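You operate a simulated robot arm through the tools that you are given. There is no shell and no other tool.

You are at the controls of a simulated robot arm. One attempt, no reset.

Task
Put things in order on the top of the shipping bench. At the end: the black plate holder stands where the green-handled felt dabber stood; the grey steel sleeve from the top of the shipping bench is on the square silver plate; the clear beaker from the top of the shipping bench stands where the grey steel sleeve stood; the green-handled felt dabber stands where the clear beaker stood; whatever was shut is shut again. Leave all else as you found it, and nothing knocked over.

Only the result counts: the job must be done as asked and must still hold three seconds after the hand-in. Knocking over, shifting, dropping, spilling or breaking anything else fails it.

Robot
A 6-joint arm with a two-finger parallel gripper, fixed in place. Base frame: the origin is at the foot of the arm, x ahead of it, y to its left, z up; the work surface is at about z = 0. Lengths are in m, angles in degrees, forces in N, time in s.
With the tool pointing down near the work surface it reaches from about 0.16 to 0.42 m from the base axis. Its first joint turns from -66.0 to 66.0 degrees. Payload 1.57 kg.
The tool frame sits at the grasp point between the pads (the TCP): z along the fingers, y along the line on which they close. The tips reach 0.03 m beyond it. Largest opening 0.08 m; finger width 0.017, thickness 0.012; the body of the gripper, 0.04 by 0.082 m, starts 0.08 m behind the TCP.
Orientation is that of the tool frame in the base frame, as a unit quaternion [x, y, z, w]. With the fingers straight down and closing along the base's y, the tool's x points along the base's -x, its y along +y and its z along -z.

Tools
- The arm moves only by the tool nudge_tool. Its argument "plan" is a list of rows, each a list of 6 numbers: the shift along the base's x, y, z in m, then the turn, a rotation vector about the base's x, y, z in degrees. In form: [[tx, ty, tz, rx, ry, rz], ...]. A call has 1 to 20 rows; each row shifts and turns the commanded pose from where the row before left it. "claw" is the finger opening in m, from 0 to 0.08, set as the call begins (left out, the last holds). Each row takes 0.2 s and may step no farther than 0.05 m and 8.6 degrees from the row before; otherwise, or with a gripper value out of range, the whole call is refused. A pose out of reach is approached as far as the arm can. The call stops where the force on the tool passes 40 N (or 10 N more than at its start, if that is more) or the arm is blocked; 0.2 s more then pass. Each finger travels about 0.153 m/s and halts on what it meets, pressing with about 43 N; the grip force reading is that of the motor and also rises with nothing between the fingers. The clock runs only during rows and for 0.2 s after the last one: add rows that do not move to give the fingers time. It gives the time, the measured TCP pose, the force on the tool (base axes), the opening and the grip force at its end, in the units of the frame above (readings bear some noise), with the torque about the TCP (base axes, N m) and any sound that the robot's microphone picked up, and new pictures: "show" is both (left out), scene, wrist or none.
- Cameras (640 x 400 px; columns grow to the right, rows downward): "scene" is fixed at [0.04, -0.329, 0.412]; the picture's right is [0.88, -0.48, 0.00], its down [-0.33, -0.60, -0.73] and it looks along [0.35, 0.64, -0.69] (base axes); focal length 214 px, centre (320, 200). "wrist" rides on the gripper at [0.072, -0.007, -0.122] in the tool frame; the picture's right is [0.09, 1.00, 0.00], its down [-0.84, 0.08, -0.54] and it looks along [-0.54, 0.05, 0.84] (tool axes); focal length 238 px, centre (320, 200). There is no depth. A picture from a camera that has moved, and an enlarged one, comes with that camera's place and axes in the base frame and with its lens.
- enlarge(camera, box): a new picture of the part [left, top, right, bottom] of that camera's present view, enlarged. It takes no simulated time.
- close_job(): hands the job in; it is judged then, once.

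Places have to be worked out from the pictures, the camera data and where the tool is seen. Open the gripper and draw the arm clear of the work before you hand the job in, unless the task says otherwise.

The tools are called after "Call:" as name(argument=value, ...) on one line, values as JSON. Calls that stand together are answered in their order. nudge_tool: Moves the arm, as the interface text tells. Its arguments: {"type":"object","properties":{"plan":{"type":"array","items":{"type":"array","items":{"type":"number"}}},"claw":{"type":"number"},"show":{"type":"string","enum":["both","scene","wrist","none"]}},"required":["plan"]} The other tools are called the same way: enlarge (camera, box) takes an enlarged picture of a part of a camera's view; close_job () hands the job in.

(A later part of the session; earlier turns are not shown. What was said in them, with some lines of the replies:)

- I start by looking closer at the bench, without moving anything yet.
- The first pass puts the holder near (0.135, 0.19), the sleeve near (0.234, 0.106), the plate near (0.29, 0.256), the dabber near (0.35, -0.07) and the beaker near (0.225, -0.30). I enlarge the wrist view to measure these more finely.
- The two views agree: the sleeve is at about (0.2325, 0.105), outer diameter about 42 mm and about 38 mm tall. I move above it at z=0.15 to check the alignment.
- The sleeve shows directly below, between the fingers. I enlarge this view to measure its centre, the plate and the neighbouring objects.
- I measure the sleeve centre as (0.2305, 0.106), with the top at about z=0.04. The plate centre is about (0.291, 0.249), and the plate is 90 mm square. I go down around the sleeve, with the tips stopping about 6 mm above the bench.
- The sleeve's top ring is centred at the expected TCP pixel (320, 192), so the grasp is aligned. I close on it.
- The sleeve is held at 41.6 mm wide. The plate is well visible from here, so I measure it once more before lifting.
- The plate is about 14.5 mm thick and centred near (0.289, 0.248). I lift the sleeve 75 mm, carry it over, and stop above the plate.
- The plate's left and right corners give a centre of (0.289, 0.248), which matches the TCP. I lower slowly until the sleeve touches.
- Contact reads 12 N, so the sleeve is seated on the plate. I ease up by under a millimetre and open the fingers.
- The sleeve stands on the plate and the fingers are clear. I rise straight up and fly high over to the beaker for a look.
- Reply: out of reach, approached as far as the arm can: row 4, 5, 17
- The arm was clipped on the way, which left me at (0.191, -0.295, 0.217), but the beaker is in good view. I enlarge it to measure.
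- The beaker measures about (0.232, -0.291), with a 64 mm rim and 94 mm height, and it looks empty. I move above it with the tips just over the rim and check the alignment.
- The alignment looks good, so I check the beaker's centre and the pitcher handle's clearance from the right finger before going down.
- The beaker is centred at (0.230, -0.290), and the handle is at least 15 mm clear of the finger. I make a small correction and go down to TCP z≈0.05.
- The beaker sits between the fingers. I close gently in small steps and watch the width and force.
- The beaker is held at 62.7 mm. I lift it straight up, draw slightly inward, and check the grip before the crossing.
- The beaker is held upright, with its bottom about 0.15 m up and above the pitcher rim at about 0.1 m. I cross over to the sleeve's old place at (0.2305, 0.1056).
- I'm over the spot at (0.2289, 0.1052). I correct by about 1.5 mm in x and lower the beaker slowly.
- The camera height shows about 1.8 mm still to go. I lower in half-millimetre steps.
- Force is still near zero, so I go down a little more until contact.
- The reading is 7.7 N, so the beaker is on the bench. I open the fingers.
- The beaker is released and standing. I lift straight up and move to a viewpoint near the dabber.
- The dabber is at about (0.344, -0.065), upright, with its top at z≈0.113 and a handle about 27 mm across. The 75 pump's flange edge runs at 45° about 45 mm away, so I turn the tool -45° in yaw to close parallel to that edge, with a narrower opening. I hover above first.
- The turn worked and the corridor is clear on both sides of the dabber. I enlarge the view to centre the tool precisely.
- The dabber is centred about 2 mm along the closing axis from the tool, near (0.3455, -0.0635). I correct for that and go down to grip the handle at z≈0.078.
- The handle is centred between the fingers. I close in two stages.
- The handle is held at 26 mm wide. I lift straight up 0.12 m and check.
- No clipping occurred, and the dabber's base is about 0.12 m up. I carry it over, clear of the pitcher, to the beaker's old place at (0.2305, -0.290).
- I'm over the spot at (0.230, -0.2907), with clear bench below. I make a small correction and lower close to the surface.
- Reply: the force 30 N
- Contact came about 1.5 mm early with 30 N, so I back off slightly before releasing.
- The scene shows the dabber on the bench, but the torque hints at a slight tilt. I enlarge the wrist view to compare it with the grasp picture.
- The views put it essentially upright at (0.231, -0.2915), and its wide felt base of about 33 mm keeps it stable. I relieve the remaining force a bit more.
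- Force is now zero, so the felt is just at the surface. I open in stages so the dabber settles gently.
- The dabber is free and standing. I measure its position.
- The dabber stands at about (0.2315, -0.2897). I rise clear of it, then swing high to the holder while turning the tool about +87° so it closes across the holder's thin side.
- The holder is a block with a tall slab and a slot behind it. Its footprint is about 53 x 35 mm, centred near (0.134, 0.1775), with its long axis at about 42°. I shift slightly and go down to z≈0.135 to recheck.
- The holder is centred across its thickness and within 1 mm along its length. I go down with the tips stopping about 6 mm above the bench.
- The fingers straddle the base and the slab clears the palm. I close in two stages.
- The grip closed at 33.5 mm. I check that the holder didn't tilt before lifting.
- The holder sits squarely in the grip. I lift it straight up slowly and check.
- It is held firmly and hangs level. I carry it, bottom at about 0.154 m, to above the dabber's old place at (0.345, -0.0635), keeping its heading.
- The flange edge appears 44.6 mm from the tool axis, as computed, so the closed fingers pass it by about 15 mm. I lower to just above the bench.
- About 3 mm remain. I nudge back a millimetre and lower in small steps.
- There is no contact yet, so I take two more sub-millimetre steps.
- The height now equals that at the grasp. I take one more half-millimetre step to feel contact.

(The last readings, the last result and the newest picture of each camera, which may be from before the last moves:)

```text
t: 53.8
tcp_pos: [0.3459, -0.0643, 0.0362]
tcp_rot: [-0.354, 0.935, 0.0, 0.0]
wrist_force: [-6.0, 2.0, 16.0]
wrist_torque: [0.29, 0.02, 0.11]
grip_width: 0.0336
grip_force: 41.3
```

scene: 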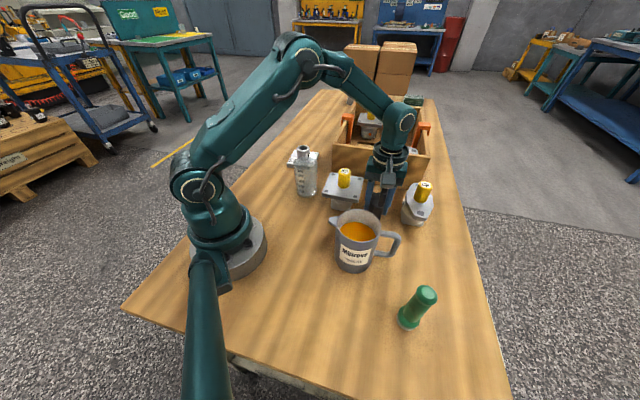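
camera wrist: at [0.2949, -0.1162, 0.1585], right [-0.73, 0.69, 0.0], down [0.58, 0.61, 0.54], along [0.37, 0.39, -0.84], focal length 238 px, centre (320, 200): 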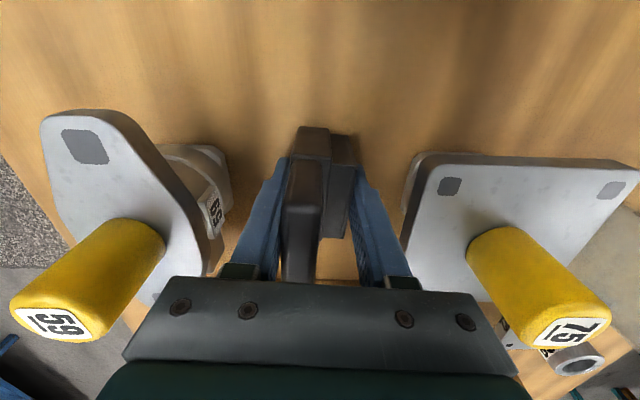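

Contact reads 16 N. I ease up a fraction and open only to 43 mm, so the finger stays clear of the flange.

Call:
nudge_tool(plan=[[0, 0, 0.0003, 0, 0, 0], [0, 0, 0, 0, 0, 0]], show="none")

Call:
nudge_tool(plan=[[0, 0, 0, 0, 0, 0], [0, 0, 0, 0, 0, 0]], claw=0.043, show="both")

```text
t: 54.4
tcp_pos: [0.3455, -0.0636, 0.0353]
tcp_rot: [-0.354, 0.935, 0.0, 0.001]
wrist_force: [-2.9, 4.3, 16.0]
wrist_torque: [0.15, 0.12, 0.0]
grip_width: 0.0334
grip_force: 40.3
```

```text
t: 55.0
tcp_pos: [0.3436, -0.0639, 0.0355]
tcp_rot: [-0.353, 0.936, 0.0, 0.0]
wrist_force: [-0.2, -0.5, -0.7]
wrist_torque: [0.02, -0.01, 0.0]
grip_width: 0.0432
grip_force: 0.0
camera wrist: at [0.2947, -0.1165, 0.1579], right [-0.73, 0.69, 0.0], down [0.58, 0.61, 0.54], along [0.37, 0.39, -0.84], focal length 238 px, centre (320, 200)
```

scene: 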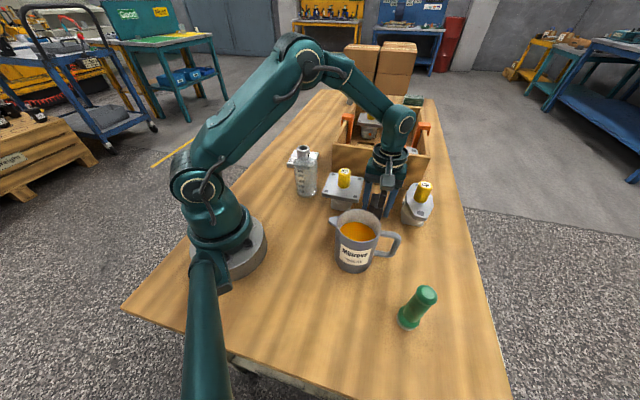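
wrist: 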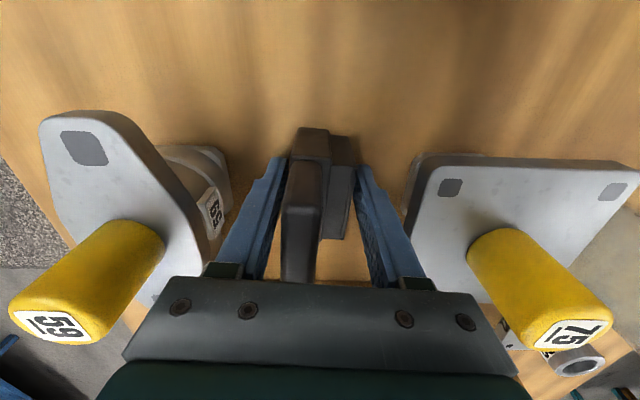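

The holder is released and standing, with the fingers clear on both sides. I lift straight up well above it and look.

Call:
nudge_tool(plan=[[0, 0, 0.01, 0, 0, 0], [0, 0, 0.02, 0, 0, 0], [0, 0, 0.03, 0, 0, 0], [0, 0, 0.03, 0, 0, 0], [0, 0, 0.03, 0, 0, 0], [0, 0, 0.03, 0, 0, 0], [0, 0, 0, 0, 0, 0]], show="both")

```text
t: 56.6
tcp_pos: [0.3457, -0.0644, 0.1866]
tcp_rot: [-0.354, 0.935, 0.0, 0.0]
wrist_force: [-0.6, 0.0, -1.0]
wrist_torque: [0.0, -0.02, 0.01]
grip_width: 0.0428
grip_force: 0.1
camera wrist: at [0.2955, -0.1166, 0.3086], right [-0.73, 0.69, 0.0], down [0.58, 0.61, 0.54], along [0.37, 0.39, -0.84], focal length 238 px, centre (320, 200)
```

scene: 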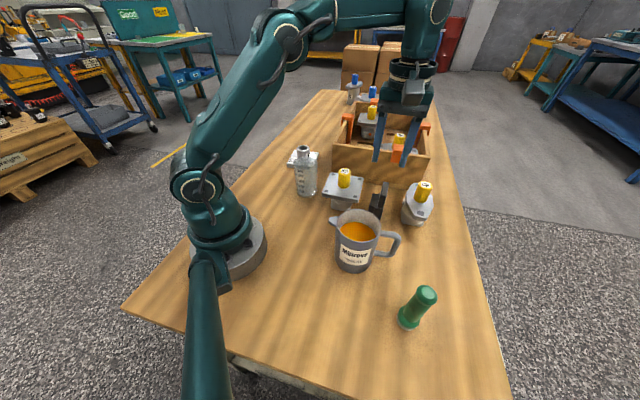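
wrist: 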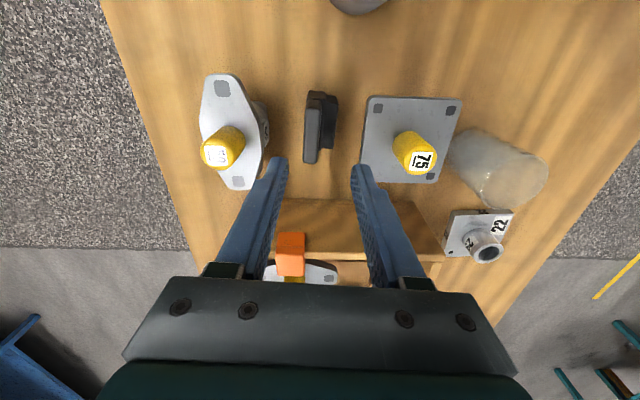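

The holder stands upright between the two pumps with nothing disturbed. I withdraw the arm to the starting pose and open the gripper.

Call:
nudge_tool(plan=[[-0.0164, 0.018, 0.008, 0, 0, -5.175], [-0.0164, 0.018, 0.008, 0, 0, -5.175], [-0.0164, 0.018, 0.008, 0, 0, -5.175], [-0.0164, 0.018, 0.008, 0, 0, -5.175], [-0.0164, 0.018, 0.008, 0, 0, -5.175], [-0.0164, 0.018, 0.008, 0, 0, -5.175], [-0.0164, 0.018, 0.008, 0, 0, -5.175], [-0.0164, 0.018, 0.008, 0, 0, -5.175], [0, 0, 0, 0, 0, 0], [0, 0, 0, 0, 0, 0]], claw=0.08, show="both")

```text
t: 58.8
tcp_pos: [0.2138, 0.0806, 0.2483]
tcp_rot: [0.0, 1.0, 0.001, 0.0]
wrist_force: [-0.7, 0.4, 0.0]
wrist_torque: [0.02, -0.02, 0.0]
grip_width: 0.0801
grip_force: 0.0
camera wrist: at [0.1415, 0.0739, 0.3716], right [-0.09, 1.0, 0.0], down [0.84, 0.08, 0.54], along [0.54, 0.05, -0.84], focal length 238 px, centre (320, 200)
```

scene: 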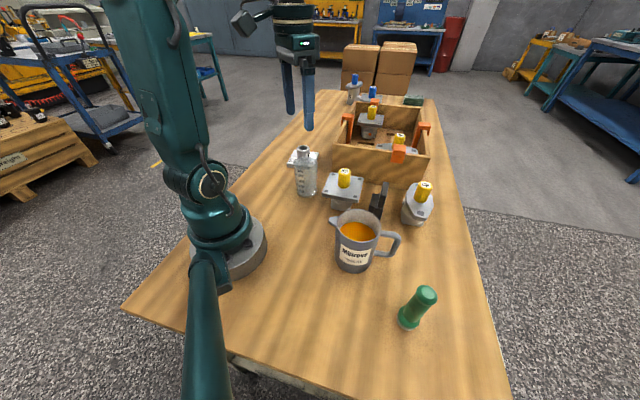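
wrist: 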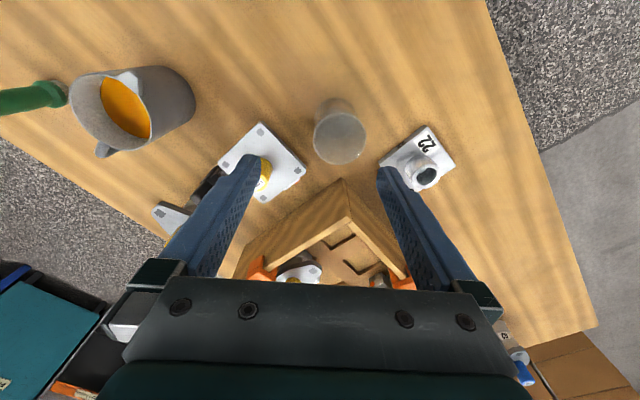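

Call:
enlarge(camera="scene", box=[270, 140, 450, 250])

Call:
enlarge(camera="scene", box=[330, 160, 450, 240])

Call:
enlarge(camera="wrist", box=[290, 80, 470, 200])

Call:
enlarge(camera="scene", box=[370, 265, 470, 350])

```text
3.56 times, centred on (360, 195) of scene
camera zoom: at [0.04, -0.329, 0.412], right [0.88, -0.48, 0.0], down [-0.33, -0.6, -0.73], along [0.35, 0.64, -0.69], focal length 763 px, centre (178, 218)
```

zoom: 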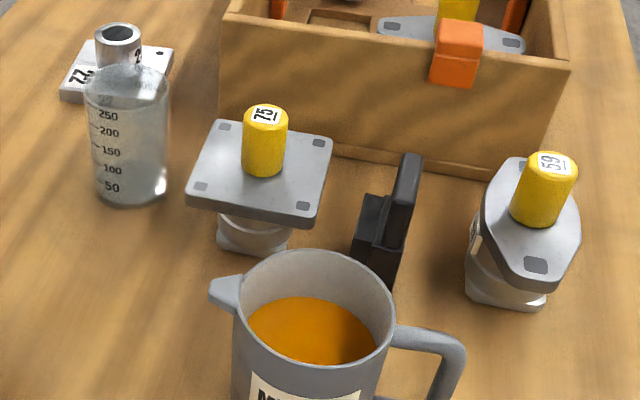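

```text
5.00 times, centred on (390, 200) of scene
camera zoom: at [0.04, -0.329, 0.412], right [0.88, -0.48, 0.0], down [-0.33, -0.6, -0.73], along [0.35, 0.64, -0.69], focal length 1072 px, centre (-30, 200)
```

zoom: 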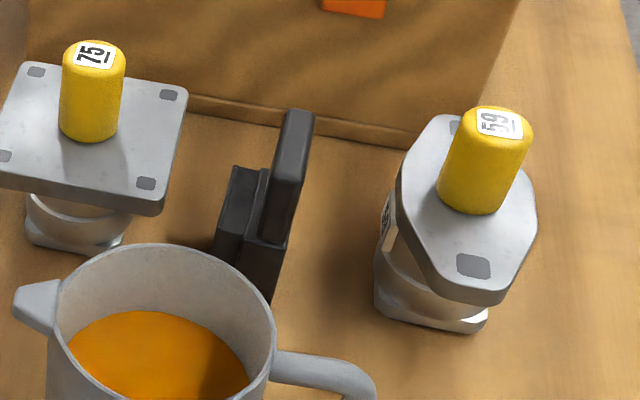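

```text
3.33 times, centred on (380, 140) of wrist
camera zoom: at [0.1415, 0.0739, 0.3716], right [-0.09, 1.0, 0.0], down [0.84, 0.08, 0.54], along [0.54, 0.05, -0.84], focal length 794 px, centre (120, 400)
```

zoom: 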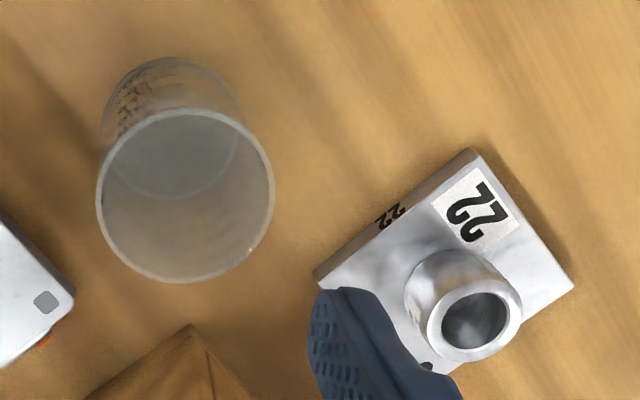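

```text
4.71 times, centred on (420, 308) of scene
camera zoom: at [0.04, -0.329, 0.412], right [0.88, -0.48, 0.0], down [-0.33, -0.6, -0.73], along [0.35, 0.64, -0.69], focal length 1009 px, centre (-151, -306)
```

zoom: 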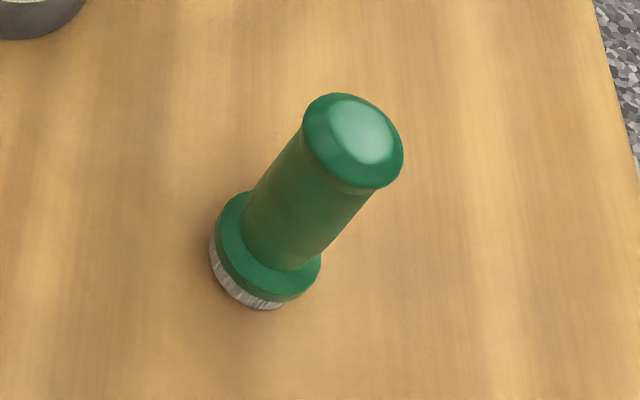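

Everything checks out in the final views:
- **Sleeve:** standing on the plate.
- **Beaker:** at (0.231, 0.105), where the sleeve was.
- **Dabber:** upright where the beaker was.
- **Holder:** upright where the dabber was.

The pumps and pitcher look unchanged, nothing was opened, and the arm is clear with the gripper open. I hand the job in.

Call:
close_job()

```text
The job is handed in.
```

The job is handed in, and in the last pictures all four items were upright in their new places with nothing else moved. The result of the judging did not come back to me.

| Item | Now stands | Position (x, y in m) |
|---|---|---|
| Grey steel sleeve | centred on the square silver plate | about (0.289, 0.248) |
| Clear beaker | where the sleeve stood | about (0.231, 0.105) |
| Green-handled felt dabber | where the beaker stood, within about 2 mm | about (0.2315, -0.290) |
| Black plate holder | where the dabber stood, facing the same way as before | about (0.345, -0.0635) |

The pumps beside the holder and the pitcher look unchanged from the first pictures. Nothing had to be opened, so there was nothing to shut again. The arm is back at its starting pose with the gripper open.
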